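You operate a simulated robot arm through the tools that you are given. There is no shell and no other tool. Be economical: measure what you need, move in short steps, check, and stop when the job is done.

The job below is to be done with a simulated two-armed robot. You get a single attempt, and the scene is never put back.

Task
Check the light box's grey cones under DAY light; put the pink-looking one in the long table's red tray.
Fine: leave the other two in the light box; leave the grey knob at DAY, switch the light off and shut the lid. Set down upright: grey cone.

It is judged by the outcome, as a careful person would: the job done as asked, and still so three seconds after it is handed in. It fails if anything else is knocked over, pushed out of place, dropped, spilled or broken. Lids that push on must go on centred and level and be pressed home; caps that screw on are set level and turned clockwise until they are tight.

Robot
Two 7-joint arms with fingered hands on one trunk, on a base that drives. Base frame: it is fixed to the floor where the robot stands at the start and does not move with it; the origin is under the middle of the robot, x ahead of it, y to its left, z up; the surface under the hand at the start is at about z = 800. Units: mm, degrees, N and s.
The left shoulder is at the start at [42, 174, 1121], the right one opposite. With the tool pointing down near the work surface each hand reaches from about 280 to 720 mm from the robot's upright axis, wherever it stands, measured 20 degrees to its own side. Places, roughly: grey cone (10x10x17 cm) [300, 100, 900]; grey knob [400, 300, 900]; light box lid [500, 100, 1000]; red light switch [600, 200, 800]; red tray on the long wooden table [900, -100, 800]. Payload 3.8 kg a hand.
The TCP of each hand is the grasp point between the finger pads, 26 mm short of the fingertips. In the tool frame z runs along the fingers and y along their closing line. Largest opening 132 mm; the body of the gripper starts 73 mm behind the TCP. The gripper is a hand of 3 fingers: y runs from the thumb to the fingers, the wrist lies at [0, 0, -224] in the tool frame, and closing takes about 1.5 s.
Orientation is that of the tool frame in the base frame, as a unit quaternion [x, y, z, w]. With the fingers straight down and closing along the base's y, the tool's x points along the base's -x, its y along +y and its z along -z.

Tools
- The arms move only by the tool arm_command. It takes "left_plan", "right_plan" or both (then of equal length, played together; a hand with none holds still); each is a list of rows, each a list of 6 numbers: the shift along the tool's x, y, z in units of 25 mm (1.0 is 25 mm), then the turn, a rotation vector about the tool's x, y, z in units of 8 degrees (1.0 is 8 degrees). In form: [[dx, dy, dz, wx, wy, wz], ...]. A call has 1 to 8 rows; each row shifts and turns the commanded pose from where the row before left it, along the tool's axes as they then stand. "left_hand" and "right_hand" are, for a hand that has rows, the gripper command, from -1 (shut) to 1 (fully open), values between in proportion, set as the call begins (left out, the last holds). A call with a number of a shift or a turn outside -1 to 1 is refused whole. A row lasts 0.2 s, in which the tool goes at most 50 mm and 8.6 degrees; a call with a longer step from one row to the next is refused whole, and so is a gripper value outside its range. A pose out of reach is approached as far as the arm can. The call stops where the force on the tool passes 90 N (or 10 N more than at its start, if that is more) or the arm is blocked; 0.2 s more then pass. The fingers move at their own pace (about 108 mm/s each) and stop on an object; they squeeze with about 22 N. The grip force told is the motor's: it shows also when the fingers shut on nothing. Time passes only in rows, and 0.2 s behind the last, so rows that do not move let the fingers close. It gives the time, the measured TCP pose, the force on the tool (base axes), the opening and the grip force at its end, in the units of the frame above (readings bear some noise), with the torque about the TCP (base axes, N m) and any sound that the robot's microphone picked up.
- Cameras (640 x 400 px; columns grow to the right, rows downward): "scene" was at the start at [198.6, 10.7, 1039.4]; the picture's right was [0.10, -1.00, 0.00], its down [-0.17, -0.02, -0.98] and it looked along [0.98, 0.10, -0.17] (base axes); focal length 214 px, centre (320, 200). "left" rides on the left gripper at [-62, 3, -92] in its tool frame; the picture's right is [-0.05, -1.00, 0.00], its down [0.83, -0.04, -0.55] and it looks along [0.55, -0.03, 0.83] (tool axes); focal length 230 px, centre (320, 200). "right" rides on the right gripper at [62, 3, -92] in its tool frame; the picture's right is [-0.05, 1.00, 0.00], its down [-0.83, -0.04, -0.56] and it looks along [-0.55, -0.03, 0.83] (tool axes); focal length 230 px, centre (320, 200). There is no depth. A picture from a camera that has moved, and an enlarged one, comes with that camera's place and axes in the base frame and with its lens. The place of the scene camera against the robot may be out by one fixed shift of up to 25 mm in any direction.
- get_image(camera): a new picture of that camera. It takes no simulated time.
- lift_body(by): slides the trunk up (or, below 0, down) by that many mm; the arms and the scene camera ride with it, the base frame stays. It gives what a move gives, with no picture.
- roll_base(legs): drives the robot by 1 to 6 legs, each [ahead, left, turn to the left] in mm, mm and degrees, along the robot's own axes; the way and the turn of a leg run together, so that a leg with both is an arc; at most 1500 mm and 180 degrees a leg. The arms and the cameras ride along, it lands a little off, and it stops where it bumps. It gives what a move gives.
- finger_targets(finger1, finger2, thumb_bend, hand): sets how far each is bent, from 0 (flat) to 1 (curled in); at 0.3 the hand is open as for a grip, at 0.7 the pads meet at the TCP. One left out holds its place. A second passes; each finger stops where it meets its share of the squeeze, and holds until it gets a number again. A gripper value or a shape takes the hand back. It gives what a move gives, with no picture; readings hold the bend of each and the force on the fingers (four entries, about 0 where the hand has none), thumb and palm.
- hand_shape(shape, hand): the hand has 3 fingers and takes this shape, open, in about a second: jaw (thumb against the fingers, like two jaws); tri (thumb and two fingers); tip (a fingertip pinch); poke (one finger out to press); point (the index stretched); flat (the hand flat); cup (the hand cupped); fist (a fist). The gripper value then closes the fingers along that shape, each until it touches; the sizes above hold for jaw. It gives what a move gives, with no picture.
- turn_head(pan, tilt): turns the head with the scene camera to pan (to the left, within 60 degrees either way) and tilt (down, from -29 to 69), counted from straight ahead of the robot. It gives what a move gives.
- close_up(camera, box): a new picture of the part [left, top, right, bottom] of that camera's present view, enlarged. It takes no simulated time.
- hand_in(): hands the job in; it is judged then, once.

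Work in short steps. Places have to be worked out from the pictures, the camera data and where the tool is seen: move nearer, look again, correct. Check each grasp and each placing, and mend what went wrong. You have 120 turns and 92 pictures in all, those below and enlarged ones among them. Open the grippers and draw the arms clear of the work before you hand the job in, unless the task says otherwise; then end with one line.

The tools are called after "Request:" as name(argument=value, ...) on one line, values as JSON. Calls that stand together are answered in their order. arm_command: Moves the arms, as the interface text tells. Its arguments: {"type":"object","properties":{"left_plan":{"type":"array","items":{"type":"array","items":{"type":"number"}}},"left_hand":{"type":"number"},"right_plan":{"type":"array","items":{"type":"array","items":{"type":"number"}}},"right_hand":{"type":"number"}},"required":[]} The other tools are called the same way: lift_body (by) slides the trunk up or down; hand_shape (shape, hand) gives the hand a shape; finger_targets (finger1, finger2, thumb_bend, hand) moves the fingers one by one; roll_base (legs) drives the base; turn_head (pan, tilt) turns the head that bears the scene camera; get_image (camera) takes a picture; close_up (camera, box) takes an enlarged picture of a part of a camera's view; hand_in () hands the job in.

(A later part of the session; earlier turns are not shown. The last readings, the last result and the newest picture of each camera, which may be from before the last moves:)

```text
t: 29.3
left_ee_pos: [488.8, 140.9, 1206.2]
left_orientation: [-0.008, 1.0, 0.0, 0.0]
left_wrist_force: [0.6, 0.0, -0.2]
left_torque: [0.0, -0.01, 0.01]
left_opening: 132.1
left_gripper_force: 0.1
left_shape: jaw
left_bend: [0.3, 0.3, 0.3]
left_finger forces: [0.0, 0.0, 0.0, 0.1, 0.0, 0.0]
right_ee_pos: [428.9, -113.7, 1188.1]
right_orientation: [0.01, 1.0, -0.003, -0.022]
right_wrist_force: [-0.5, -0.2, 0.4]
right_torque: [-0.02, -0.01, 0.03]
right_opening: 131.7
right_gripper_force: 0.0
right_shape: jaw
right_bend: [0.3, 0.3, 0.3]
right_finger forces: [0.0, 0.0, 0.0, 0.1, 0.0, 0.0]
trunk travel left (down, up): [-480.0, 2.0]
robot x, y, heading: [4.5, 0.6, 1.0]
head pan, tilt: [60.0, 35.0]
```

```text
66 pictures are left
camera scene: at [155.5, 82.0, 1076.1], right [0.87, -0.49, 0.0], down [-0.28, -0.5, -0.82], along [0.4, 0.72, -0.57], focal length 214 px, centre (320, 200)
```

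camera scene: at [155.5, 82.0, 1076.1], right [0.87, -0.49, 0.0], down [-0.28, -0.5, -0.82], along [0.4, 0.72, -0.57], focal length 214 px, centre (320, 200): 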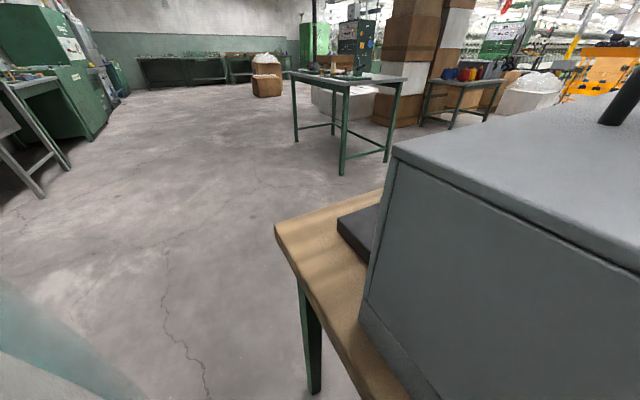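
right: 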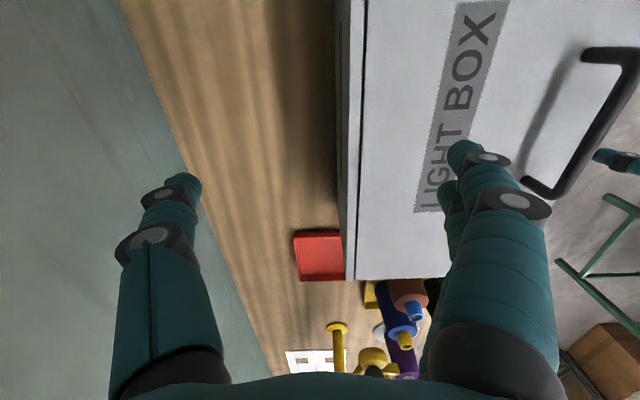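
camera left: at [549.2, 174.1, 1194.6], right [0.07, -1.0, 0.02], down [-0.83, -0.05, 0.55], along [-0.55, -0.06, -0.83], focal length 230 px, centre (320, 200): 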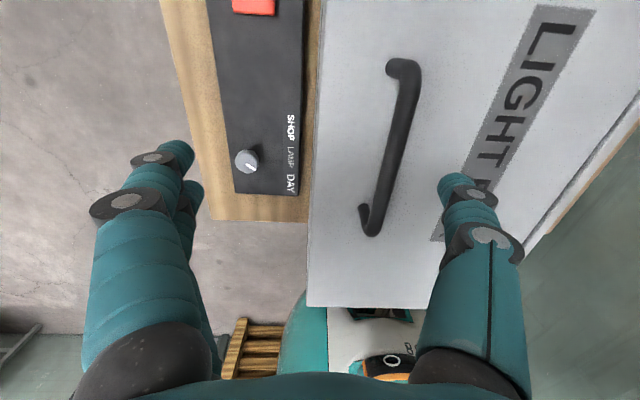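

The floor to the left is clear. I strafe left, turn right 90°, then strafe along the table with both hands high.

Request:
roll_base(legs=[[0, 690, 0], [0, 0, -91]])

Request:
turn_head(pan=20, tilt=35)

Request:
get_image(camera="scene")

```text
t: 32.1
left_ee_pos: [481.8, 301.4, 1206.2]
left_orientation: [-0.004, 1.0, 0.001, 0.001]
left_wrist_force: [0.0, -0.8, 0.0]
left_torque: [0.04, 0.0, -0.02]
left_opening: 131.7
left_gripper_force: 0.0
left_shape: jaw
left_bend: [0.3, 0.3, 0.3]
left_finger forces: [0.0, 0.0, 0.1, 0.0, 0.0, 0.1]
right_ee_pos: [418.9, 46.5, 1186.9]
right_orientation: [0.016, 1.0, -0.003, -0.021]
right_wrist_force: [-0.6, 0.4, 0.9]
right_torque: [0.03, -0.01, 0.02]
right_opening: 131.8
right_gripper_force: 0.0
right_shape: jaw
right_bend: [0.3, 0.3, 0.3]
right_finger forces: [0.0, 0.1, 0.0, 0.1, 0.1, 0.0]
trunk travel left (down, up): [-480.0, 2.0]
robot x, y, heading: [-4.3, 165.4, 0.6]
head pan, tilt: [60.0, 35.0]
stopped in leg 1: the robot was blocked; the commanded pose is now the measured one
```

```text
t: 33.2
left_ee_pos: [483.2, 303.0, 1204.9]
left_orientation: [-0.004, 1.0, 0.0, 0.001]
left_wrist_force: [0.2, 0.6, 0.2]
left_torque: [0.01, 0.02, 0.0]
left_opening: 132.0
left_gripper_force: 0.1
left_shape: jaw
left_bend: [0.3, 0.3, 0.3]
left_finger forces: [0.1, 0.0, 0.0, 0.0, 0.1, 0.0]
right_ee_pos: [418.9, 47.7, 1186.1]
right_orientation: [0.014, 1.0, -0.002, -0.022]
right_wrist_force: [0.8, -0.3, 0.0]
right_torque: [0.01, 0.01, 0.01]
right_opening: 131.8
right_gripper_force: 0.0
right_shape: jaw
right_bend: [0.3, 0.3, 0.3]
right_finger forces: [0.0, 0.1, 0.0, 0.1, 0.0, 0.0]
trunk travel left (down, up): [-480.0, 2.0]
robot x, y, heading: [-7.7, 167.4, 0.6]
head pan, tilt: [20.0, 35.0]
```

```text
65 pictures are left
camera scene: at [187.6, 199.5, 1076.1], right [0.35, -0.94, 0.0], down [-0.54, -0.2, -0.82], along [0.77, 0.29, -0.57], focal length 214 px, centre (320, 200)
```

scene: 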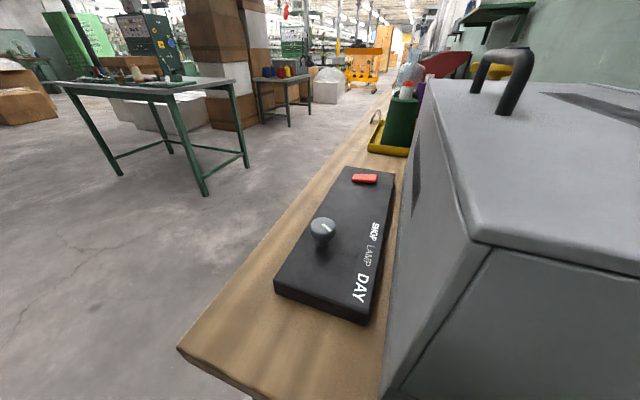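

The base probably met the table's leg. I back off 350 mm first, then go around.

Request:
roll_base(legs=[[-350, 0, 0], [0, 570, 0], [0, 0, -91]])

Request:
get_image(camera="scene")

```text
t: 44.3
left_ee_pos: [-209.2, 253.7, 1205.8]
left_orientation: [0.688, 0.726, -0.001, 0.001]
left_wrist_force: [-0.1, -0.1, -0.5]
left_torque: [-0.03, -0.02, -0.02]
left_opening: 131.9
left_gripper_force: 0.1
left_shape: jaw
left_bend: [0.3, 0.3, 0.3]
left_finger forces: [0.0, 0.1, 0.0, 0.0, 0.0, 0.0]
right_ee_pos: [-465.1, 304.9, 1186.4]
right_orientation: [0.701, 0.713, 0.014, -0.018]
right_wrist_force: [0.3, 0.1, -0.2]
right_torque: [0.01, 0.03, -0.01]
right_opening: 131.9
right_gripper_force: 0.0
right_shape: jaw
right_bend: [0.3, 0.3, 0.3]
right_finger forces: [0.1, 0.1, 0.1, 0.0, 0.0, 0.0]
trunk travel left (down, up): [-480.0, 2.0]
robot x, y, heading: [-368.8, 735.9, -86.9]
head pan, tilt: [20.0, 35.0]
```

```text
64 pictures are left
camera scene: at [-322.8, 549.0, 1076.1], right [-0.92, -0.39, 0.0], down [-0.22, 0.53, -0.82], along [0.32, -0.75, -0.57], focal length 214 px, centre (320, 200)
```

scene: 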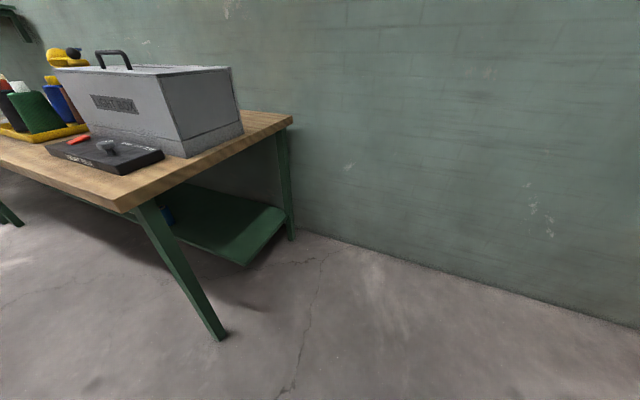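

The base is clear. I straighten the heading and strafe left along the table to x ≈ 630.

Request:
roll_base(legs=[[0, 0, -3.1], [0, 1000, 0]])

Request:
turn_head(pan=0, tilt=35)

Request:
get_image(camera="scene")

```text
t: 53.9
left_ee_pos: [763.2, 236.8, 1204.8]
left_orientation: [0.712, 0.702, 0.0, 0.001]
left_wrist_force: [0.2, 0.7, 1.0]
left_torque: [-0.02, -0.01, -0.04]
left_opening: 131.9
left_gripper_force: 0.1
left_shape: jaw
left_bend: [0.3, 0.3, 0.3]
left_finger forces: [0.0, 0.1, 0.0, 0.0, 0.0, 0.1]
right_ee_pos: [509.6, 305.5, 1187.4]
right_orientation: [0.724, 0.689, 0.014, -0.017]
right_wrist_force: [0.2, -0.3, 0.0]
right_torque: [-0.02, 0.02, 0.01]
right_opening: 132.1
right_gripper_force: 0.0
right_shape: jaw
right_bend: [0.3, 0.3, 0.3]
right_finger forces: [0.0, 0.0, 0.0, 0.0, 0.1, 0.0]
trunk travel left (down, up): [-480.0, 2.0]
robot x, y, heading: [637.7, 729.0, -90.5]
head pan, tilt: [20.0, 35.0]
```

```text
t: 54.7
left_ee_pos: [763.5, 238.8, 1205.7]
left_orientation: [0.712, 0.702, 0.0, 0.0]
left_wrist_force: [0.9, -0.2, 0.8]
left_torque: [0.01, 0.01, -0.01]
left_opening: 131.8
left_gripper_force: 0.1
left_shape: jaw
left_bend: [0.3, 0.3, 0.3]
left_finger forces: [0.1, 0.0, 0.0, 0.0, 0.0, 0.1]
right_ee_pos: [509.4, 305.4, 1186.1]
right_orientation: [0.724, 0.689, 0.014, -0.016]
right_wrist_force: [0.2, -0.9, 0.8]
right_torque: [0.03, 0.0, 0.04]
right_opening: 131.9
right_gripper_force: 0.2
right_shape: jaw
right_bend: [0.3, 0.3, 0.3]
right_finger forces: [0.0, 0.0, 0.0, 0.0, 0.0, 0.0]
trunk travel left (down, up): [-480.0, 2.0]
robot x, y, heading: [640.8, 729.2, -90.7]
head pan, tilt: [0.0, 35.0]
```

```text
63 pictures are left
camera scene: at [638.5, 534.9, 1076.1], right [-1.0, 0.01, 0.0], down [0.01, 0.57, -0.82], along [-0.01, -0.82, -0.57], focal length 214 px, centre (320, 200)
```

scene: 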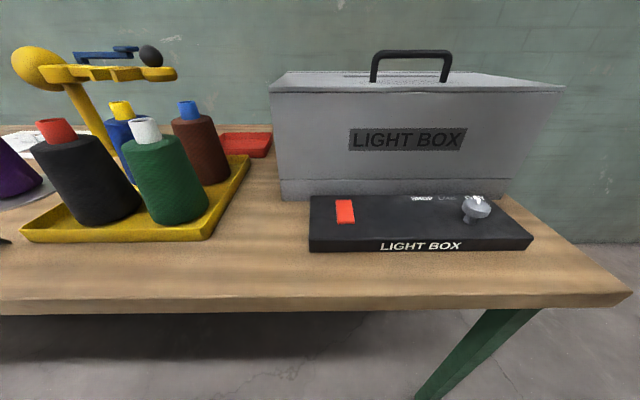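

This is a good view of the box, panel and tray. I'll grip the handle bar from the front, with the fingers horizontal pointing at the wall and closing vertically. I begin pitching the right hand up.

Request:
arm_command(right_plan=[[-1, 0, 0, 0, 0, 0], [-1, 0, 0, 0, 0, 0], [-1, 0, 0, 0, 0, 0], [-1, 0, 0, 0, 0, 0], [-0.8, 0, 0, 0, 0, 0], [0, 0, 0, 0, -1, 0], [0, 0, 0, 0, -1, 0], [0, 0, 0, 0, -1, 0]])

Request:
arm_command(right_plan=[[0, 0, 0, 0, -1, 0], [0, 0, 0, 0, -1, 0], [0, 0, 0, 0, -1, 0], [0, 0, 0, 0, -1, 0], [0, 0, 0, 0, -1, 0], [0, 0, 0, 0, -1, 0], [0, 0, 0, 0, -1, 0], [0, 0, 0, 0, -0.5, 0]])

Request:
arm_command(right_plan=[[0, 0, 0, 0, 0, -1], [0, 0, 0, 0, 0, -1], [0, 0, 0, 0, 0, -1], [0, 0, 0, 0, 0, -1], [0, 0, 0, 0, 0, -1], [0, 0, 0, 0, 0, -1], [0, 0, 0, 0, 0, -1], [0, 0, 0, 0, 0, -1]])

```text
t: 56.5
left_ee_pos: [764.3, 237.9, 1207.4]
left_orientation: [0.712, 0.702, -0.001, 0.001]
left_wrist_force: [0.5, 0.2, -0.3]
left_torque: [0.01, 0.0, -0.01]
left_opening: 132.1
left_gripper_force: 0.1
left_shape: jaw
left_bend: [0.3, 0.3, 0.3]
left_finger forces: [0.0, 0.1, 0.1, 0.1, 0.0, 0.0]
right_ee_pos: [504.0, 184.7, 1183.5]
right_orientation: [0.711, 0.677, -0.139, 0.128]
right_wrist_force: [0.3, 0.2, -0.2]
right_torque: [0.01, -0.02, 0.01]
right_opening: 132.0
right_gripper_force: 0.1
right_shape: jaw
right_bend: [0.3, 0.3, 0.3]
right_finger forces: [0.0, 0.1, 0.1, 0.0, 0.0, 0.0]
trunk travel left (down, up): [-480.0, 2.0]
robot x, y, heading: [639.7, 729.2, -90.7]
head pan, tilt: [0.0, 35.0]
```

```text
t: 58.3
left_ee_pos: [764.0, 237.0, 1206.0]
left_orientation: [0.712, 0.702, 0.001, 0.001]
left_wrist_force: [0.1, -1.2, -1.0]
left_torque: [0.03, 0.01, -0.02]
left_opening: 131.8
left_gripper_force: 0.0
left_shape: jaw
left_bend: [0.3, 0.3, 0.3]
left_finger forces: [0.0, 0.0, 0.1, 0.0, 0.2, 0.0]
right_ee_pos: [504.0, 185.1, 1181.2]
right_orientation: [0.547, 0.523, -0.475, 0.449]
right_wrist_force: [-0.4, 0.0, 0.1]
right_torque: [0.01, 0.02, 0.0]
right_opening: 132.0
right_gripper_force: 0.0
right_shape: jaw
right_bend: [0.3, 0.3, 0.3]
right_finger forces: [0.0, 0.0, 0.1, 0.1, 0.1, 0.0]
trunk travel left (down, up): [-480.0, 2.0]
robot x, y, heading: [639.6, 730.0, -90.7]
head pan, tilt: [0.0, 35.0]
```

```text
t: 60.1
left_ee_pos: [763.0, 237.9, 1206.4]
left_orientation: [0.712, 0.702, 0.0, 0.001]
left_wrist_force: [-0.2, -0.2, 0.6]
left_torque: [0.0, 0.0, 0.03]
left_opening: 131.7
left_gripper_force: 0.0
left_shape: jaw
left_bend: [0.3, 0.3, 0.3]
left_finger forces: [0.0, 0.0, 0.1, 0.0, 0.0, 0.0]
right_ee_pos: [503.0, 186.9, 1180.7]
right_orientation: [0.186, 0.735, -0.64, 0.128]
right_wrist_force: [0.2, 0.4, -0.4]
right_torque: [0.03, -0.03, 0.0]
right_opening: 132.3
right_gripper_force: 0.1
right_shape: jaw
right_bend: [0.3, 0.3, 0.3]
right_finger forces: [0.0, 0.0, 0.0, 0.1, 0.0, 0.1]
trunk travel left (down, up): [-480.0, 2.0]
robot x, y, heading: [638.4, 729.2, -90.5]
head pan, tilt: [0.0, 35.0]
```

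Rolling works. I finish the roll, set the opening to about 55 mm, and look with both cameras.

Request:
arm_command(right_plan=[[0, 0, 0, 0, 0, -1], [0, 0, 0, 0, 0, -1], [0, 0, 0, 0, 0, -1], [0, 0, 0, 0, 0, -0.4], [0, 0, 0, 0, 0, 0], [0, 0, 0, 0, 0, 0]], right_hand=-0.15)

Request:
get_image(camera="right")

Request:
get_image(camera="scene")

```text
t: 61.5
left_ee_pos: [762.3, 237.7, 1205.3]
left_orientation: [0.712, 0.702, -0.001, 0.001]
left_wrist_force: [-0.1, 0.4, 0.4]
left_torque: [0.01, 0.0, 0.02]
left_opening: 132.0
left_gripper_force: 0.0
left_shape: jaw
left_bend: [0.3, 0.3, 0.3]
left_finger forces: [0.1, 0.1, 0.0, 0.0, 0.1, 0.1]
right_ee_pos: [504.6, 185.6, 1182.1]
right_orientation: [0.008, 0.757, -0.653, -0.025]
right_wrist_force: [-0.6, 0.0, 0.3]
right_torque: [0.0, 0.0, 0.04]
right_opening: 56.9
right_gripper_force: 0.1
right_shape: jaw
right_bend: [0.73, 0.73, 0.7]
right_finger forces: [0.1, 0.1, 0.0, 0.0, 0.0, 0.0]
trunk travel left (down, up): [-480.0, 2.0]
robot x, y, heading: [638.0, 728.5, -90.9]
head pan, tilt: [0.0, 35.0]
```

```text
62 pictures are left
camera right: at [448.0, 280.7, 1194.1], right [0.03, 0.15, -0.99], down [0.86, 0.5, 0.1], along [0.51, -0.85, -0.11], focal length 230 px, centre (320, 200)
```

right: 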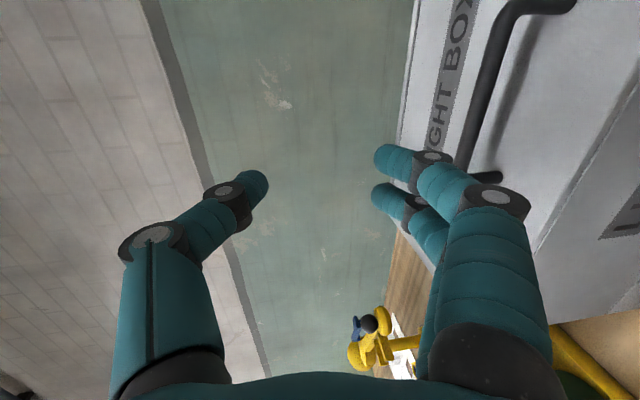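

```text
61 pictures are left
camera scene: at [638.5, 534.9, 1076.1], right [-1.0, 0.01, 0.0], down [0.01, 0.57, -0.82], along [-0.01, -0.82, -0.57], focal length 214 px, centre (320, 200)
```

scene: 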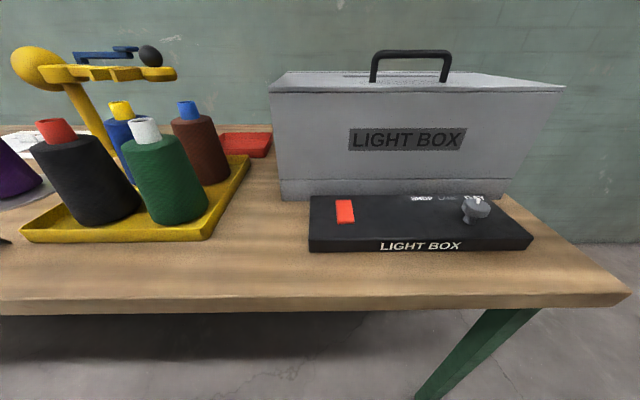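

Combining the views, the bar is at about y 128, z 1060, x 425–547, roughly 35 mm above the lid. I level the fingers, narrow the opening, and lower in front of the bar.

Request:
arm_command(right_plan=[[0.36, 0, -0.5, 1, 0, 0], [0.36, 0.9, 0, 0, 0, 0], [0, 0.9, 0, 0, 0, 0], [0, 0.9, 0, 0, 0, 0], [0, 0.9, 0, 0, 0, 0], [0, 0.8, 0, 0, 0, 0], [0, 0, 0, 0, 0, 0]], right_hand=-0.35)

Request:
get_image(camera="right")

Request:
get_image(camera="scene")

```text
t: 63.1
left_ee_pos: [763.1, 238.1, 1206.3]
left_orientation: [0.712, 0.703, -0.001, 0.001]
left_wrist_force: [0.5, 0.1, -0.4]
left_torque: [-0.01, -0.02, 0.01]
left_opening: 132.0
left_gripper_force: 0.0
left_shape: jaw
left_bend: [0.3, 0.3, 0.3]
left_finger forces: [0.0, 0.0, 0.0, 0.0, 0.0, 0.1]
right_ee_pos: [483.9, 200.8, 1072.3]
right_orientation: [0.007, 0.71, -0.703, -0.026]
right_wrist_force: [-0.3, 0.4, -0.2]
right_torque: [-0.02, 0.0, 0.01]
right_opening: 43.3
right_gripper_force: 0.0
right_shape: jaw
right_bend: [0.73, 0.73, 0.7]
right_finger forces: [0.1, 0.0, 0.1, 0.0, 0.1, 0.0]
trunk travel left (down, up): [-480.0, 2.0]
robot x, y, heading: [639.9, 730.0, -90.8]
head pan, tilt: [0.0, 35.0]
```

```text
60 pictures are left
camera right: at [426.4, 296.0, 1073.1], right [0.03, 0.01, -1.0], down [0.86, 0.52, 0.03], along [0.52, -0.86, 0.01], focal length 230 px, centre (320, 200)
```

right: 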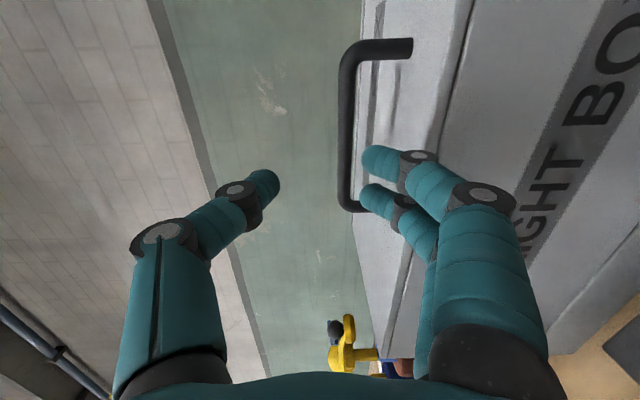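

```text
59 pictures are left
camera scene: at [638.6, 534.9, 1076.2], right [-1.0, 0.01, 0.0], down [0.01, 0.57, -0.82], along [-0.01, -0.82, -0.57], focal length 214 px, centre (320, 200)
```

scene: 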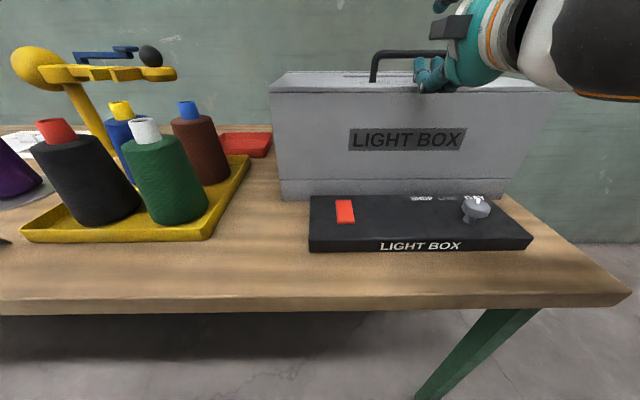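

The bar centre is at z ≈ 1055, y ≈ 128 and x ≈ 418–533. I lower 14 mm, slide in 72 mm, and close.

Request:
arm_command(right_plan=[[0, 0.56, 0, 0, 0, 0], [0, 0, 0.72, 0, 0, 0], [0, 0, 0.72, 0, 0, 0], [0, 0, 0.72, 0, 0, 0], [0, 0, 0.72, 0, 0, 0], [0, 0, 0, 0, 0, 0]])

Request:
get_image(camera="right")

```text
t: 64.5
left_ee_pos: [759.3, 248.3, 1209.7]
left_orientation: [0.713, 0.701, -0.002, 0.004]
left_wrist_force: [0.2, -0.5, -0.4]
left_torque: [0.02, -0.03, 0.01]
left_opening: 131.9
left_gripper_force: 0.0
left_shape: jaw
left_bend: [0.3, 0.3, 0.3]
left_finger forces: [0.0, 0.1, 0.1, 0.0, 0.0, 0.1]
right_ee_pos: [481.3, 144.7, 1071.3]
right_orientation: [-0.005, -0.702, 0.712, 0.017]
right_wrist_force: [-5.1, 57.3, 26.9]
right_torque: [3.71, 0.03, 0.13]
right_opening: 42.3
right_gripper_force: 0.2
right_shape: jaw
right_bend: [0.75, 0.75, 0.7]
right_finger forces: [30.6, 64.3, 0.0, 0.1, 0.0, 0.0]
trunk travel left (down, up): [-480.0, 2.0]
robot x, y, heading: [641.5, 728.1, -90.9]
head pan, tilt: [0.0, 35.0]
stopped in row 6 (right hand): the force on the tool passed its limit at 94 N (the readings are from after the stop); the commanded pose is now the measured one
```

```text
58 pictures are left
camera right: at [424.2, 238.6, 1068.8], right [0.04, -0.01, -1.0], down [0.85, 0.53, 0.02], along [0.53, -0.85, 0.03], focal length 230 px, centre (320, 200)
```

right: 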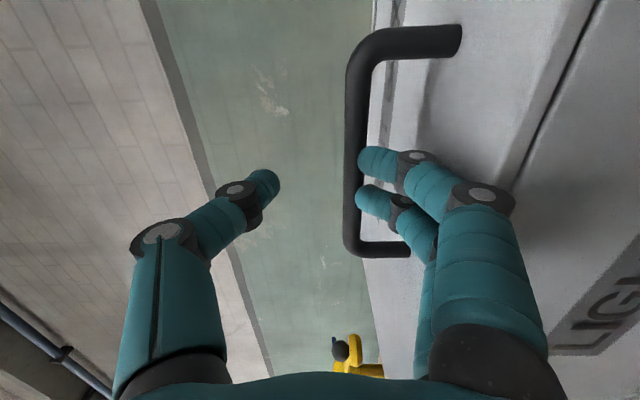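

The lower knuckles met the lid edge. I back off, then pitch the fingers 45° down so the knuckles clear the lid.

Request:
arm_command(right_plan=[[0, 0, -1, 0, 0, 0], [0, -0.8, -0.6, 0, 0, 0], [0, -0.8, 0, -0.9, 0, 0], [0, 0, 0, -1, 0, 0], [0, 0, 0, -1, 0, 0], [0, 0, 0, -1, 0, 0], [0, 0, 0, -1, 0, 0], [0, 0, 0, -0.7, 0, 0]])

Request:
arm_command(right_plan=[[0, 0, 0, 0, 0, 0], [0, 0, 0, 0, 0, 0]])

Request:
get_image(camera="right")

Request:
get_image(camera="scene")

```text
t: 66.3
left_ee_pos: [762.2, 237.4, 1206.3]
left_orientation: [0.713, 0.701, 0.0, 0.0]
left_wrist_force: [-0.1, -0.1, 0.3]
left_torque: [0.03, -0.02, -0.01]
left_opening: 131.4
left_gripper_force: 0.2
left_shape: jaw
left_bend: [0.3, 0.3, 0.3]
left_finger forces: [0.0, 0.0, 0.1, 0.0, 0.0, 0.0]
right_ee_pos: [484.8, 172.4, 1101.8]
right_orientation: [0.013, 0.924, -0.381, -0.016]
right_wrist_force: [-0.9, -0.2, 0.3]
right_torque: [0.02, -0.03, 0.02]
right_opening: 43.2
right_gripper_force: 0.0
right_shape: jaw
right_bend: [0.74, 0.74, 0.7]
right_finger forces: [0.0, 0.0, 0.0, 0.0, 0.0, 0.1]
trunk travel left (down, up): [-480.0, 2.0]
robot x, y, heading: [637.3, 731.3, -91.1]
head pan, tilt: [0.0, 35.0]
```

```text
t: 66.9
left_ee_pos: [761.5, 238.4, 1207.2]
left_orientation: [0.712, 0.702, 0.0, 0.001]
left_wrist_force: [-0.3, 0.5, 0.4]
left_torque: [-0.01, 0.01, 0.0]
left_opening: 131.8
left_gripper_force: 0.0
left_shape: jaw
left_bend: [0.3, 0.3, 0.3]
left_finger forces: [0.0, 0.0, 0.0, 0.0, 0.1, 0.1]
right_ee_pos: [484.0, 171.2, 1102.3]
right_orientation: [0.013, 0.924, -0.381, -0.017]
right_wrist_force: [-1.0, 0.4, -0.1]
right_torque: [-0.01, -0.01, -0.01]
right_opening: 42.9
right_gripper_force: 0.0
right_shape: jaw
right_bend: [0.74, 0.74, 0.7]
right_finger forces: [0.0, 0.0, 0.0, 0.0, 0.1, 0.0]
trunk travel left (down, up): [-480.0, 2.0]
robot x, y, heading: [639.2, 734.4, -90.6]
head pan, tilt: [0.0, 35.0]
```

```text
57 pictures are left
camera right: at [427.6, 242.2, 1167.3], right [0.06, 0.7, -0.71], down [0.85, 0.33, 0.41], along [0.52, -0.63, -0.58], focal length 230 px, centre (320, 200)
```

right: 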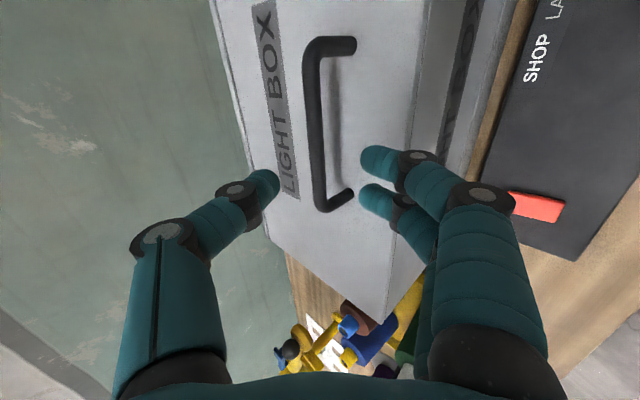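

```text
56 pictures are left
camera scene: at [638.1, 536.2, 1076.1], right [-1.0, 0.01, 0.0], down [0.01, 0.57, -0.82], along [-0.01, -0.82, -0.57], focal length 214 px, centre (320, 200)
```

scene: 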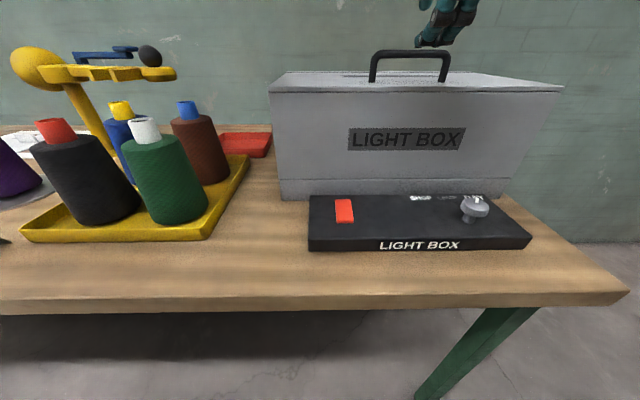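

The bar is centred on the approach line about 60 mm ahead. I advance 54 mm along the fingers.

Request:
arm_command(right_plan=[[0.3, 0, 0.8, 0, 0, 0], [0, 0, 0.8, 0, 0, 0], [0, 0, 0.56, 0, 0, 0], [0, 0, 0, 0, 0, 0]])

Request:
get_image(camera="right")

```text
t: 67.9
left_ee_pos: [763.2, 238.3, 1205.5]
left_orientation: [0.712, 0.703, 0.0, 0.0]
left_wrist_force: [0.5, -0.6, 0.8]
left_torque: [-0.03, 0.0, 0.01]
left_opening: 132.1
left_gripper_force: 0.0
left_shape: jaw
left_bend: [0.3, 0.3, 0.3]
left_finger forces: [0.0, 0.0, 0.0, 0.0, 0.0, 0.0]
right_ee_pos: [472.5, 133.5, 1064.9]
right_orientation: [0.013, 0.924, -0.382, -0.016]
right_wrist_force: [0.6, -0.4, -0.1]
right_torque: [0.01, -0.02, -0.05]
right_opening: 43.0
right_gripper_force: 0.1
right_shape: jaw
right_bend: [0.74, 0.74, 0.7]
right_finger forces: [0.0, 0.1, 0.0, 0.0, 0.1, 0.0]
trunk travel left (down, up): [-480.0, 2.0]
robot x, y, heading: [636.9, 734.4, -90.6]
head pan, tilt: [0.0, 35.0]
```

```text
55 pictures are left
camera right: at [416.5, 204.0, 1128.9], right [0.06, 0.7, -0.71], down [0.85, 0.33, 0.41], along [0.52, -0.63, -0.58], focal length 230 px, centre (320, 200)
```

right: 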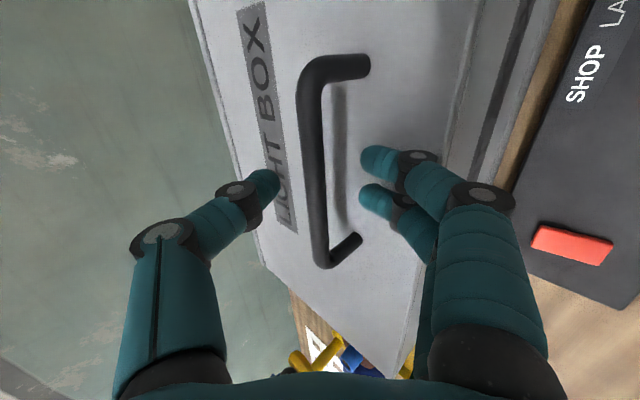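

Triangulating again puts the bar at y ≈ 123, z ≈ 1056. I advance 8 mm more and close on it.

Request:
arm_command(right_plan=[[0, 0, 0.32, 0, 0, 0], [0, 0, 0, 0, 0, 0]])

Request:
arm_command(right_plan=[[0, 0, 0, 0, 0, 0], [0, 0, 0, 0, 0, 0], [0, 0, 0, 0, 0, 0], [0, 0, 0, 0, 0, 0], [0, 0, 0, 0, 0, 0]], right_hand=-1)

Request:
get_image(camera="right")

```text
t: 68.5
left_ee_pos: [762.2, 240.2, 1206.8]
left_orientation: [0.712, 0.702, 0.0, 0.001]
left_wrist_force: [0.7, -0.6, 0.0]
left_torque: [-0.01, 0.02, 0.01]
left_opening: 131.9
left_gripper_force: 0.0
left_shape: jaw
left_bend: [0.3, 0.3, 0.3]
left_finger forces: [0.0, 0.1, 0.1, 0.1, 0.1, 0.0]
right_ee_pos: [474.8, 129.5, 1057.9]
right_orientation: [0.013, 0.924, -0.383, -0.016]
right_wrist_force: [-0.2, 0.4, -0.3]
right_torque: [-0.04, -0.01, 0.01]
right_opening: 43.0
right_gripper_force: 0.1
right_shape: jaw
right_bend: [0.74, 0.74, 0.7]
right_finger forces: [0.0, 0.0, 0.0, 0.0, 0.0, 0.0]
trunk travel left (down, up): [-480.0, 2.0]
robot x, y, heading: [639.2, 731.4, -90.8]
head pan, tilt: [0.0, 35.0]
```

```text
t: 69.7
left_ee_pos: [763.5, 238.4, 1205.1]
left_orientation: [0.712, 0.702, 0.0, 0.0]
left_wrist_force: [-0.7, 0.1, -0.8]
left_torque: [-0.02, -0.01, 0.01]
left_opening: 132.0
left_gripper_force: 0.1
left_shape: jaw
left_bend: [0.3, 0.3, 0.3]
left_finger forces: [0.0, 0.0, 0.0, 0.0, 0.0, 0.0]
right_ee_pos: [474.8, 127.8, 1056.7]
right_orientation: [0.013, 0.925, -0.38, -0.016]
right_wrist_force: [1.4, -6.7, -5.8]
right_torque: [0.06, -0.06, 0.03]
right_opening: 2.5
right_gripper_force: 22.2
right_shape: jaw
right_bend: [0.69, 0.69, 0.71]
right_finger forces: [8.7, 8.6, 0.0, 0.1, 18.4, 0.0]
trunk travel left (down, up): [-480.0, 2.0]
robot x, y, heading: [634.6, 731.0, -91.0]
head pan, tilt: [0.0, 35.0]
```

```text
54 pictures are left
camera right: at [417.6, 197.4, 1121.9], right [0.06, 0.71, -0.71], down [0.85, 0.33, 0.41], along [0.52, -0.63, -0.58], focal length 230 px, centre (320, 200)
```

right: 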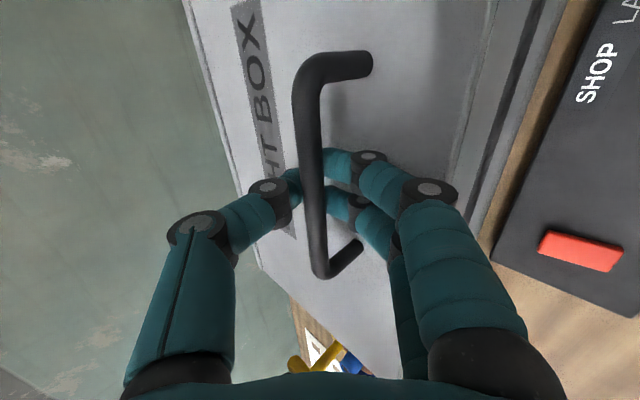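

The fingers are closed under the bar. I swing the lid along the hinge arc (hinge taken at y ≈ −70, z ≈ 1005), first by about 15°.

Request:
arm_command(right_plan=[[0, -0.615, -0.36, -0.625, 0, 0], [0, -0.615, -0.36, -0.625, 0, 0], [0, -0.615, -0.36, -0.625, 0, 0], [0, 0, 0, 0, 0, 0]])

Request:
get_image(camera="scene")

```text
t: 70.7
left_ee_pos: [762.8, 238.1, 1204.7]
left_orientation: [0.712, 0.702, 0.0, 0.001]
left_wrist_force: [0.6, -0.9, -0.3]
left_torque: [-0.04, 0.01, -0.01]
left_opening: 131.9
left_gripper_force: 0.1
left_shape: jaw
left_bend: [0.3, 0.3, 0.3]
left_finger forces: [0.0, 0.0, 0.1, 0.0, 0.2, 0.0]
right_ee_pos: [474.2, 109.1, 1109.2]
right_orientation: [0.015, 0.966, -0.258, -0.015]
right_wrist_force: [-0.2, -2.4, -5.7]
right_torque: [0.04, 0.01, 0.03]
right_opening: 1.7
right_gripper_force: 21.3
right_shape: jaw
right_bend: [0.69, 0.68, 0.71]
right_finger forces: [8.1, 8.4, 0.0, 0.0, 16.5, 0.0]
trunk travel left (down, up): [-480.0, 2.0]
robot x, y, heading: [636.3, 732.1, -91.0]
head pan, tilt: [0.0, 35.0]
```

```text
53 pictures are left
camera scene: at [637.9, 535.4, 1076.0], right [-1.0, 0.01, 0.0], down [0.01, 0.57, -0.82], along [-0.01, -0.82, -0.57], focal length 214 px, centre (320, 200)
```

scene: 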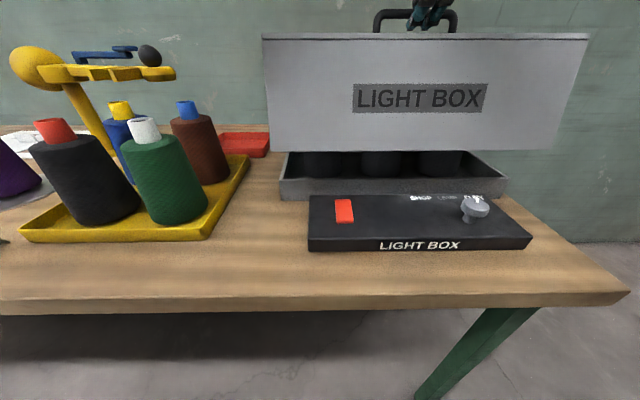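

The whole hood swings up cleanly with low force, and the cones are visible inside. I continue the swing.

Request:
arm_command(right_plan=[[0, -0.615, -0.36, -0.625, 0, 0], [0, -0.615, -0.36, -0.625, 0, 0], [0, -0.615, -0.36, -0.625, 0, 0], [0, -0.615, -0.36, -0.625, 0, 0], [0, -0.615, -0.36, -0.625, 0, 0], [0, 0, 0, 0, 0, 0]])

Request:
get_image(camera="scene")

```text
t: 72.1
left_ee_pos: [766.3, 235.1, 1202.3]
left_orientation: [0.712, 0.702, 0.001, -0.002]
left_wrist_force: [1.4, 0.0, 0.7]
left_torque: [-0.01, -0.01, -0.01]
left_opening: 131.8
left_gripper_force: 0.1
left_shape: jaw
left_bend: [0.3, 0.3, 0.3]
left_finger forces: [0.0, 0.1, 0.0, 0.0, 0.1, 0.1]
right_ee_pos: [473.7, 95.0, 1153.6]
right_orientation: [0.015, 0.999, -0.052, -0.008]
right_wrist_force: [13.1, -21.9, -22.1]
right_torque: [-0.02, -0.21, 0.25]
right_opening: 0.5
right_gripper_force: 22.2
right_shape: jaw
right_bend: [0.7, 0.69, 0.67]
right_finger forces: [4.4, 5.0, 0.0, 0.0, 32.9, 0.1]
right hand out of reach, approached as far as the arm can: row 4, 5
trunk travel left (down, up): [-480.0, 2.0]
robot x, y, heading: [637.4, 732.3, -90.7]
head pan, tilt: [0.0, 35.0]
```

```text
52 pictures are left
camera scene: at [640.4, 532.2, 1074.9], right [-1.0, 0.01, 0.0], down [0.01, 0.58, -0.82], along [-0.01, -0.82, -0.58], focal length 214 px, centre (320, 200)
```

scene: 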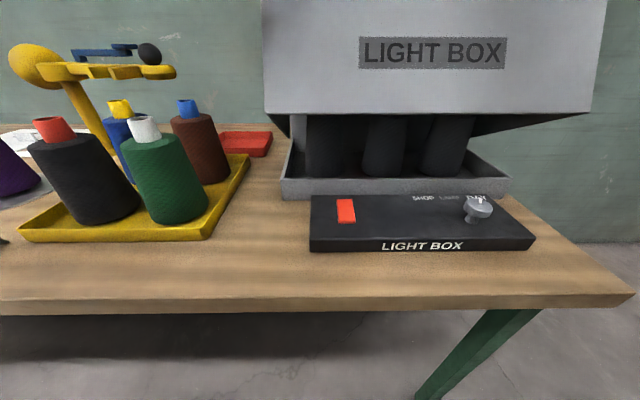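

The right arm is at its reach limit. I'll bring the left hand, fingers horizontal, under the hood's front bottom edge (about y 199, z 995) and lift from there. First I pitch the left hand up.

Request:
arm_command(left_plan=[[0, 0, 0, 0, -1, 0], [0, 0, 0, 0, -1, 0], [0, 0, 0, 0, -1, 0], [0, 0, 0, 0, -1, 0], [0, 0, 0, 0, -1, 0], [0, 0, 0, 0, -1, 0], [0, 0, 0, 0, -1, 0], [0, 0, 0, 0, -1, 0]], left_hand=-1)

Request:
arm_command(left_plan=[[0, 0, -0.5, 0, -1, 0], [0, 0, -0.5, 0, -1, 0], [0, 0, -0.4, 0, -1, 0], [0.5, 0, 0, 0, -0.25, 0], [1, 0, 0, 0, 0, 0], [1, 0, 0, 0, 0, 0], [1, 0, 0, 0, 0, 0], [1, 0, 0, 0, 0, 0]])

Request:
get_image(camera="scene")

```text
t: 73.9
left_ee_pos: [764.4, 233.8, 1202.7]
left_orientation: [0.605, 0.595, -0.378, 0.37]
left_wrist_force: [0.2, 0.4, -1.0]
left_torque: [0.0, 0.0, 0.0]
left_opening: 0.0
left_gripper_force: 22.0
left_shape: jaw
left_bend: [0.63, 0.63, 0.66]
left_finger forces: [0.0, 0.1, 0.0, 0.0, 0.0, 0.0]
right_ee_pos: [472.1, 94.0, 1154.5]
right_orientation: [0.015, 0.998, -0.052, -0.009]
right_wrist_force: [21.1, -20.9, -24.4]
right_torque: [0.09, -0.36, 0.4]
right_opening: 0.7
right_gripper_force: 21.9
right_shape: jaw
right_bend: [0.7, 0.69, 0.67]
right_finger forces: [4.4, 5.2, 0.0, 0.1, 33.2, 0.0]
trunk travel left (down, up): [-480.0, 2.0]
robot x, y, heading: [636.5, 728.0, -90.8]
head pan, tilt: [0.0, 35.0]
```

```text
t: 75.7
left_ee_pos: [798.4, 264.3, 1120.7]
left_orientation: [0.561, 0.472, -0.405, 0.547]
left_wrist_force: [-0.4, 0.0, 0.1]
left_torque: [0.0, 0.02, 0.02]
left_opening: 0.2
left_gripper_force: 21.6
left_shape: jaw
left_bend: [0.63, 0.63, 0.66]
left_finger forces: [0.0, 0.0, 0.1, 0.0, 0.1, 0.1]
left hand out of reach, approached as far as the arm can: row 3
right_ee_pos: [471.7, 94.5, 1153.9]
right_orientation: [0.015, 0.998, -0.055, -0.006]
right_wrist_force: [7.7, -15.4, -12.6]
right_torque: [-0.04, -0.12, 0.22]
right_opening: 1.5
right_gripper_force: 22.5
right_shape: jaw
right_bend: [0.71, 0.7, 0.67]
right_finger forces: [6.5, 6.8, 0.1, 0.0, 30.3, 0.0]
trunk travel left (down, up): [-480.0, 2.0]
robot x, y, heading: [634.8, 732.4, -90.7]
head pan, tilt: [0.0, 35.0]
stopped in row 8 (left hand): the arm was blocked; the commanded pose is now the measured one
```

```text
51 pictures are left
camera scene: at [638.4, 533.4, 1075.9], right [-1.0, 0.01, 0.0], down [0.01, 0.58, -0.82], along [-0.01, -0.82, -0.58], focal length 214 px, centre (320, 200)
```

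scene: 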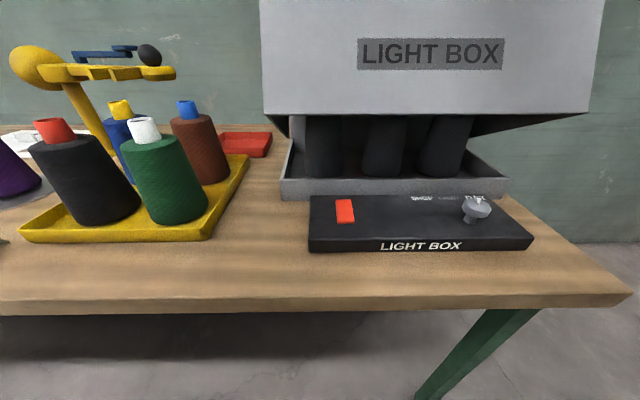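

The left arm was too folded against the body. I move it outward, correct its roll, then lower at x ≈ 760 beside the hood.

Request:
arm_command(left_plan=[[0, -0.5, 1, 0, 0, 0], [0, -0.5, 1, 0, 0, -0.8], [0, -0.5, 0.8, 0, 0, -0.84], [0.8, 0, 0, 0, 0, 0], [0.8, 0, 0, 0, 0, 0], [0.8, 0, 0, 0, 0, 0], [0, 0, 0, 0, 0, 0]])

Request:
get_image(camera="scene")

```text
t: 76.3
left_ee_pos: [815.0, 208.9, 1107.3]
left_orientation: [0.554, 0.458, -0.375, 0.585]
left_wrist_force: [-0.3, -0.3, 0.3]
left_torque: [-0.02, -0.02, -0.02]
left_opening: 0.0
left_gripper_force: 21.5
left_shape: jaw
left_bend: [0.63, 0.63, 0.66]
left_finger forces: [0.0, 0.0, 0.0, 0.0, 0.0, 0.0]
right_ee_pos: [471.2, 94.7, 1153.3]
right_orientation: [0.015, 0.998, -0.056, -0.007]
right_wrist_force: [4.5, -14.3, -10.6]
right_torque: [-0.05, -0.06, 0.16]
right_opening: 2.1
right_gripper_force: 22.1
right_shape: jaw
right_bend: [0.71, 0.7, 0.67]
right_finger forces: [6.8, 7.3, 0.0, 0.1, 29.4, 0.0]
trunk travel left (down, up): [-480.0, 2.0]
robot x, y, heading: [636.3, 728.1, -90.9]
head pan, tilt: [0.0, 35.0]
stopped in row 3 (left hand): the arm was blocked; the commanded pose is now the measured one
```

```text
50 pictures are left
camera scene: at [638.5, 533.6, 1075.9], right [-1.0, 0.01, 0.0], down [0.01, 0.58, -0.82], along [-0.01, -0.82, -0.58], focal length 214 px, centre (320, 200)
```

scene: 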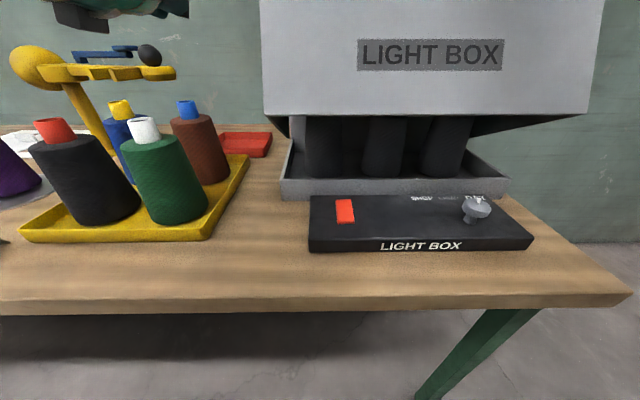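

The left arm can't fold that way. The readings suggest the hood may be friction-held, so I ease the right hand down the arc a little to see whether it bears any weight.

Request:
arm_command(right_plan=[[0, 0, 0, 0, 0, 0], [0, 0.1, 0.25, 0.2, 0, 0], [0, 0, 0, 0, 0, 0], [0, 0, 0, 0, 0, 0]])

Request:
arm_command(right_plan=[[0, 0.1, 0.25, 0.2, 0, 0], [0, 0, 0, 0, 0, 0], [0, 0, 0, 0, 0, 0]])

```text
t: 77.3
left_ee_pos: [814.4, 210.0, 1106.0]
left_orientation: [0.555, 0.458, -0.375, 0.584]
left_wrist_force: [0.0, -0.2, 0.1]
left_torque: [-0.03, 0.02, 0.02]
left_opening: 0.0
left_gripper_force: 22.1
left_shape: jaw
left_bend: [0.63, 0.63, 0.66]
left_finger forces: [0.0, 0.0, 0.0, 0.0, 0.0, 0.0]
right_ee_pos: [471.7, 97.5, 1148.4]
right_orientation: [0.014, 0.998, -0.068, -0.008]
right_wrist_force: [5.5, -9.4, -8.1]
right_torque: [0.01, -0.08, 0.16]
right_opening: 1.8
right_gripper_force: 21.8
right_shape: jaw
right_bend: [0.71, 0.7, 0.67]
right_finger forces: [8.6, 9.1, 0.0, 0.0, 27.2, 0.0]
trunk travel left (down, up): [-480.0, 2.0]
robot x, y, heading: [636.9, 730.4, -90.9]
head pan, tilt: [0.0, 35.0]
```

```text
t: 78.1
left_ee_pos: [814.2, 210.6, 1106.3]
left_orientation: [0.555, 0.457, -0.375, 0.585]
left_wrist_force: [-0.2, 0.2, -0.5]
left_torque: [-0.01, 0.03, -0.04]
left_opening: 0.2
left_gripper_force: 21.8
left_shape: jaw
left_bend: [0.63, 0.63, 0.66]
left_finger forces: [0.1, 0.0, 0.0, 0.0, 0.1, 0.1]
right_ee_pos: [472.2, 99.7, 1142.7]
right_orientation: [0.016, 0.996, -0.082, -0.008]
right_wrist_force: [5.7, -3.4, -3.8]
right_torque: [0.07, -0.1, 0.16]
right_opening: 2.2
right_gripper_force: 22.0
right_shape: jaw
right_bend: [0.71, 0.7, 0.68]
right_finger forces: [10.8, 10.6, 0.0, 0.0, 25.8, 0.0]
trunk travel left (down, up): [-480.0, 2.0]
robot x, y, heading: [638.7, 730.8, -90.8]
head pan, tilt: [0.0, 35.0]
```

Request:
arm_command(right_plan=[[0, 0.1, 0.25, 0.2, 0, 0], [0, 0.15, 0.3, 0.2, 0, 0], [0, 0, 0, 0, 0, 0], [0, 0, 0, 0, 0, 0]])

Request:
get_image(camera="right")

```text
t: 79.1
left_ee_pos: [813.1, 212.4, 1107.7]
left_orientation: [0.554, 0.457, -0.377, 0.585]
left_wrist_force: [0.9, -0.3, -0.8]
left_torque: [-0.01, 0.0, 0.01]
left_opening: 0.0
left_gripper_force: 22.1
left_shape: jaw
left_bend: [0.63, 0.63, 0.66]
left_finger forces: [0.0, 0.0, 0.0, 0.0, 0.0, 0.0]
right_ee_pos: [471.1, 105.9, 1128.6]
right_orientation: [0.014, 0.994, -0.112, -0.009]
right_wrist_force: [5.6, 8.9, 3.3]
right_torque: [0.13, -0.06, 0.12]
right_opening: 2.8
right_gripper_force: 21.9
right_shape: jaw
right_bend: [0.71, 0.7, 0.69]
right_finger forces: [14.9, 13.9, 0.0, 0.0, 23.4, 0.0]
trunk travel left (down, up): [-480.0, 2.0]
robot x, y, heading: [636.6, 731.4, -90.6]
head pan, tilt: [0.0, 35.0]
```

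```text
49 pictures are left
camera right: at [412.5, 132.9, 1219.8], right [0.08, 0.97, -0.22], down [0.84, 0.06, 0.54], along [0.54, -0.23, -0.81], focal length 230 px, centre (320, 200)
```

right: 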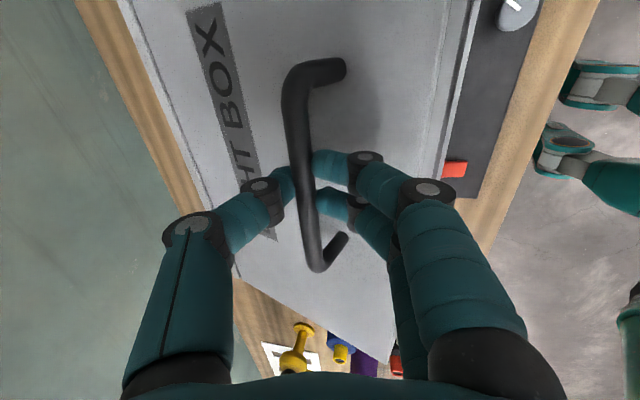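

The force reversed on lowering, which points to a friction hinge. I test it safely by loosening the fingers slightly so the bar can only drop a few mm.

Request:
arm_command(right_plan=[[0, 0, 0, 0, 0, 0], [0, 0, 0, 0, 0, 0], [0, 0, 0, 0, 0, 0], [0, 0, 0, 0, 0, 0]], right_hand=-0.6)

Request:
get_image(camera="right")

```text
t: 80.1
left_ee_pos: [812.9, 211.0, 1107.1]
left_orientation: [0.554, 0.458, -0.376, 0.585]
left_wrist_force: [0.1, 0.2, 0.7]
left_torque: [-0.02, -0.01, 0.02]
left_opening: 0.0
left_gripper_force: 22.0
left_shape: jaw
left_bend: [0.63, 0.63, 0.66]
left_finger forces: [0.0, 0.0, 0.0, 0.0, 0.1, 0.0]
right_ee_pos: [470.1, 105.0, 1127.5]
right_orientation: [0.014, 0.994, -0.111, -0.007]
right_wrist_force: [0.7, -0.6, 0.3]
right_torque: [-0.05, 0.01, -0.01]
right_opening: 25.9
right_gripper_force: 0.0
right_shape: jaw
right_bend: [0.73, 0.73, 0.7]
right_finger forces: [0.0, 0.0, 0.0, 0.0, 0.1, 0.1]
trunk travel left (down, up): [-480.0, 2.0]
robot x, y, heading: [638.1, 728.5, -91.0]
head pan, tilt: [0.0, 35.0]
```

```text
48 pictures are left
camera right: at [411.2, 131.1, 1218.3], right [0.08, 0.97, -0.22], down [0.84, 0.05, 0.54], along [0.54, -0.23, -0.81], focal length 230 px, centre (320, 200)
```

right: 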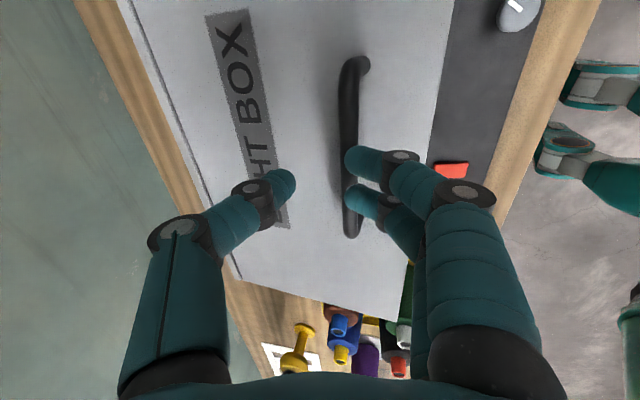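

Request:
get_image(camera="scene")

```text
47 pictures are left
camera scene: at [638.1, 536.1, 1076.1], right [-1.0, 0.01, 0.0], down [0.01, 0.57, -0.82], along [-0.01, -0.82, -0.57], focal length 214 px, centre (320, 200)
```

scene: 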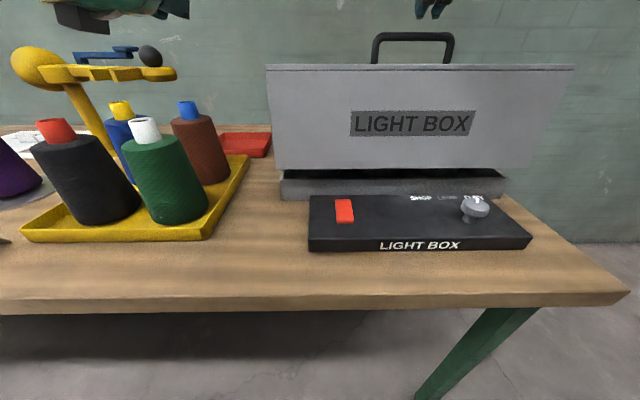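

The hood sinks slowly on its own (damped), so it needs support. I'll bring the left hand, at its current roll, in front of the hood's near end at about x 690, z 890. There it can catch the bottom edge once the right hand lifts it.

Request:
arm_command(left_plan=[[0.86, -0.89, -0.28, 0, 0, 0], [0.86, -0.89, -0.28, 0, 0, 0], [0.86, -0.89, -0.28, 0, 0, 0], [0.86, -0.89, -0.28, 0, 0, 0], [0.86, -0.89, -0.28, 0, 0, 0], [0.86, -0.89, -0.28, 0, 0, 0], [0.86, -0.89, -0.28, 0, 0, 0], [0.86, -0.89, -0.28, 0, 0, 0]])

Request:
get_image(camera="scene")

```text
t: 80.7
left_ee_pos: [823.1, 213.5, 1070.6]
left_orientation: [0.572, 0.388, -0.32, 0.648]
left_wrist_force: [-0.7, -1.3, 0.5]
left_torque: [0.02, -0.03, -0.02]
left_opening: 0.0
left_gripper_force: 22.1
left_shape: jaw
left_bend: [0.63, 0.63, 0.66]
left_finger forces: [0.0, 0.0, 0.1, 0.0, 0.0, 0.1]
right_ee_pos: [470.9, 104.2, 1127.3]
right_orientation: [0.015, 0.994, -0.111, -0.008]
right_wrist_force: [-0.4, 0.7, 0.4]
right_torque: [0.02, 0.0, 0.04]
right_opening: 26.6
right_gripper_force: 0.0
right_shape: jaw
right_bend: [0.73, 0.73, 0.7]
right_finger forces: [0.0, 0.0, 0.0, 0.0, 0.0, 0.0]
trunk travel left (down, up): [-480.0, 2.0]
robot x, y, heading: [639.8, 732.6, -91.0]
head pan, tilt: [0.0, 35.0]
stopped in row 2 (left hand): the arm was blocked; the commanded pose is now the measured one
```

```text
46 pictures are left
camera scene: at [638.5, 536.2, 1076.2], right [-1.0, 0.01, 0.0], down [0.01, 0.57, -0.82], along [-0.01, -0.82, -0.57], focal length 214 px, centre (320, 200)
```

scene: 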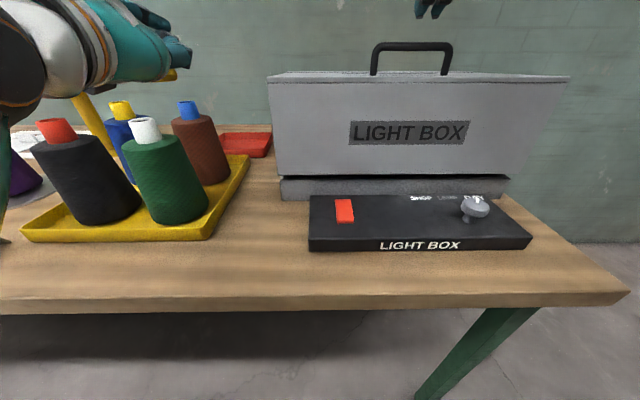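

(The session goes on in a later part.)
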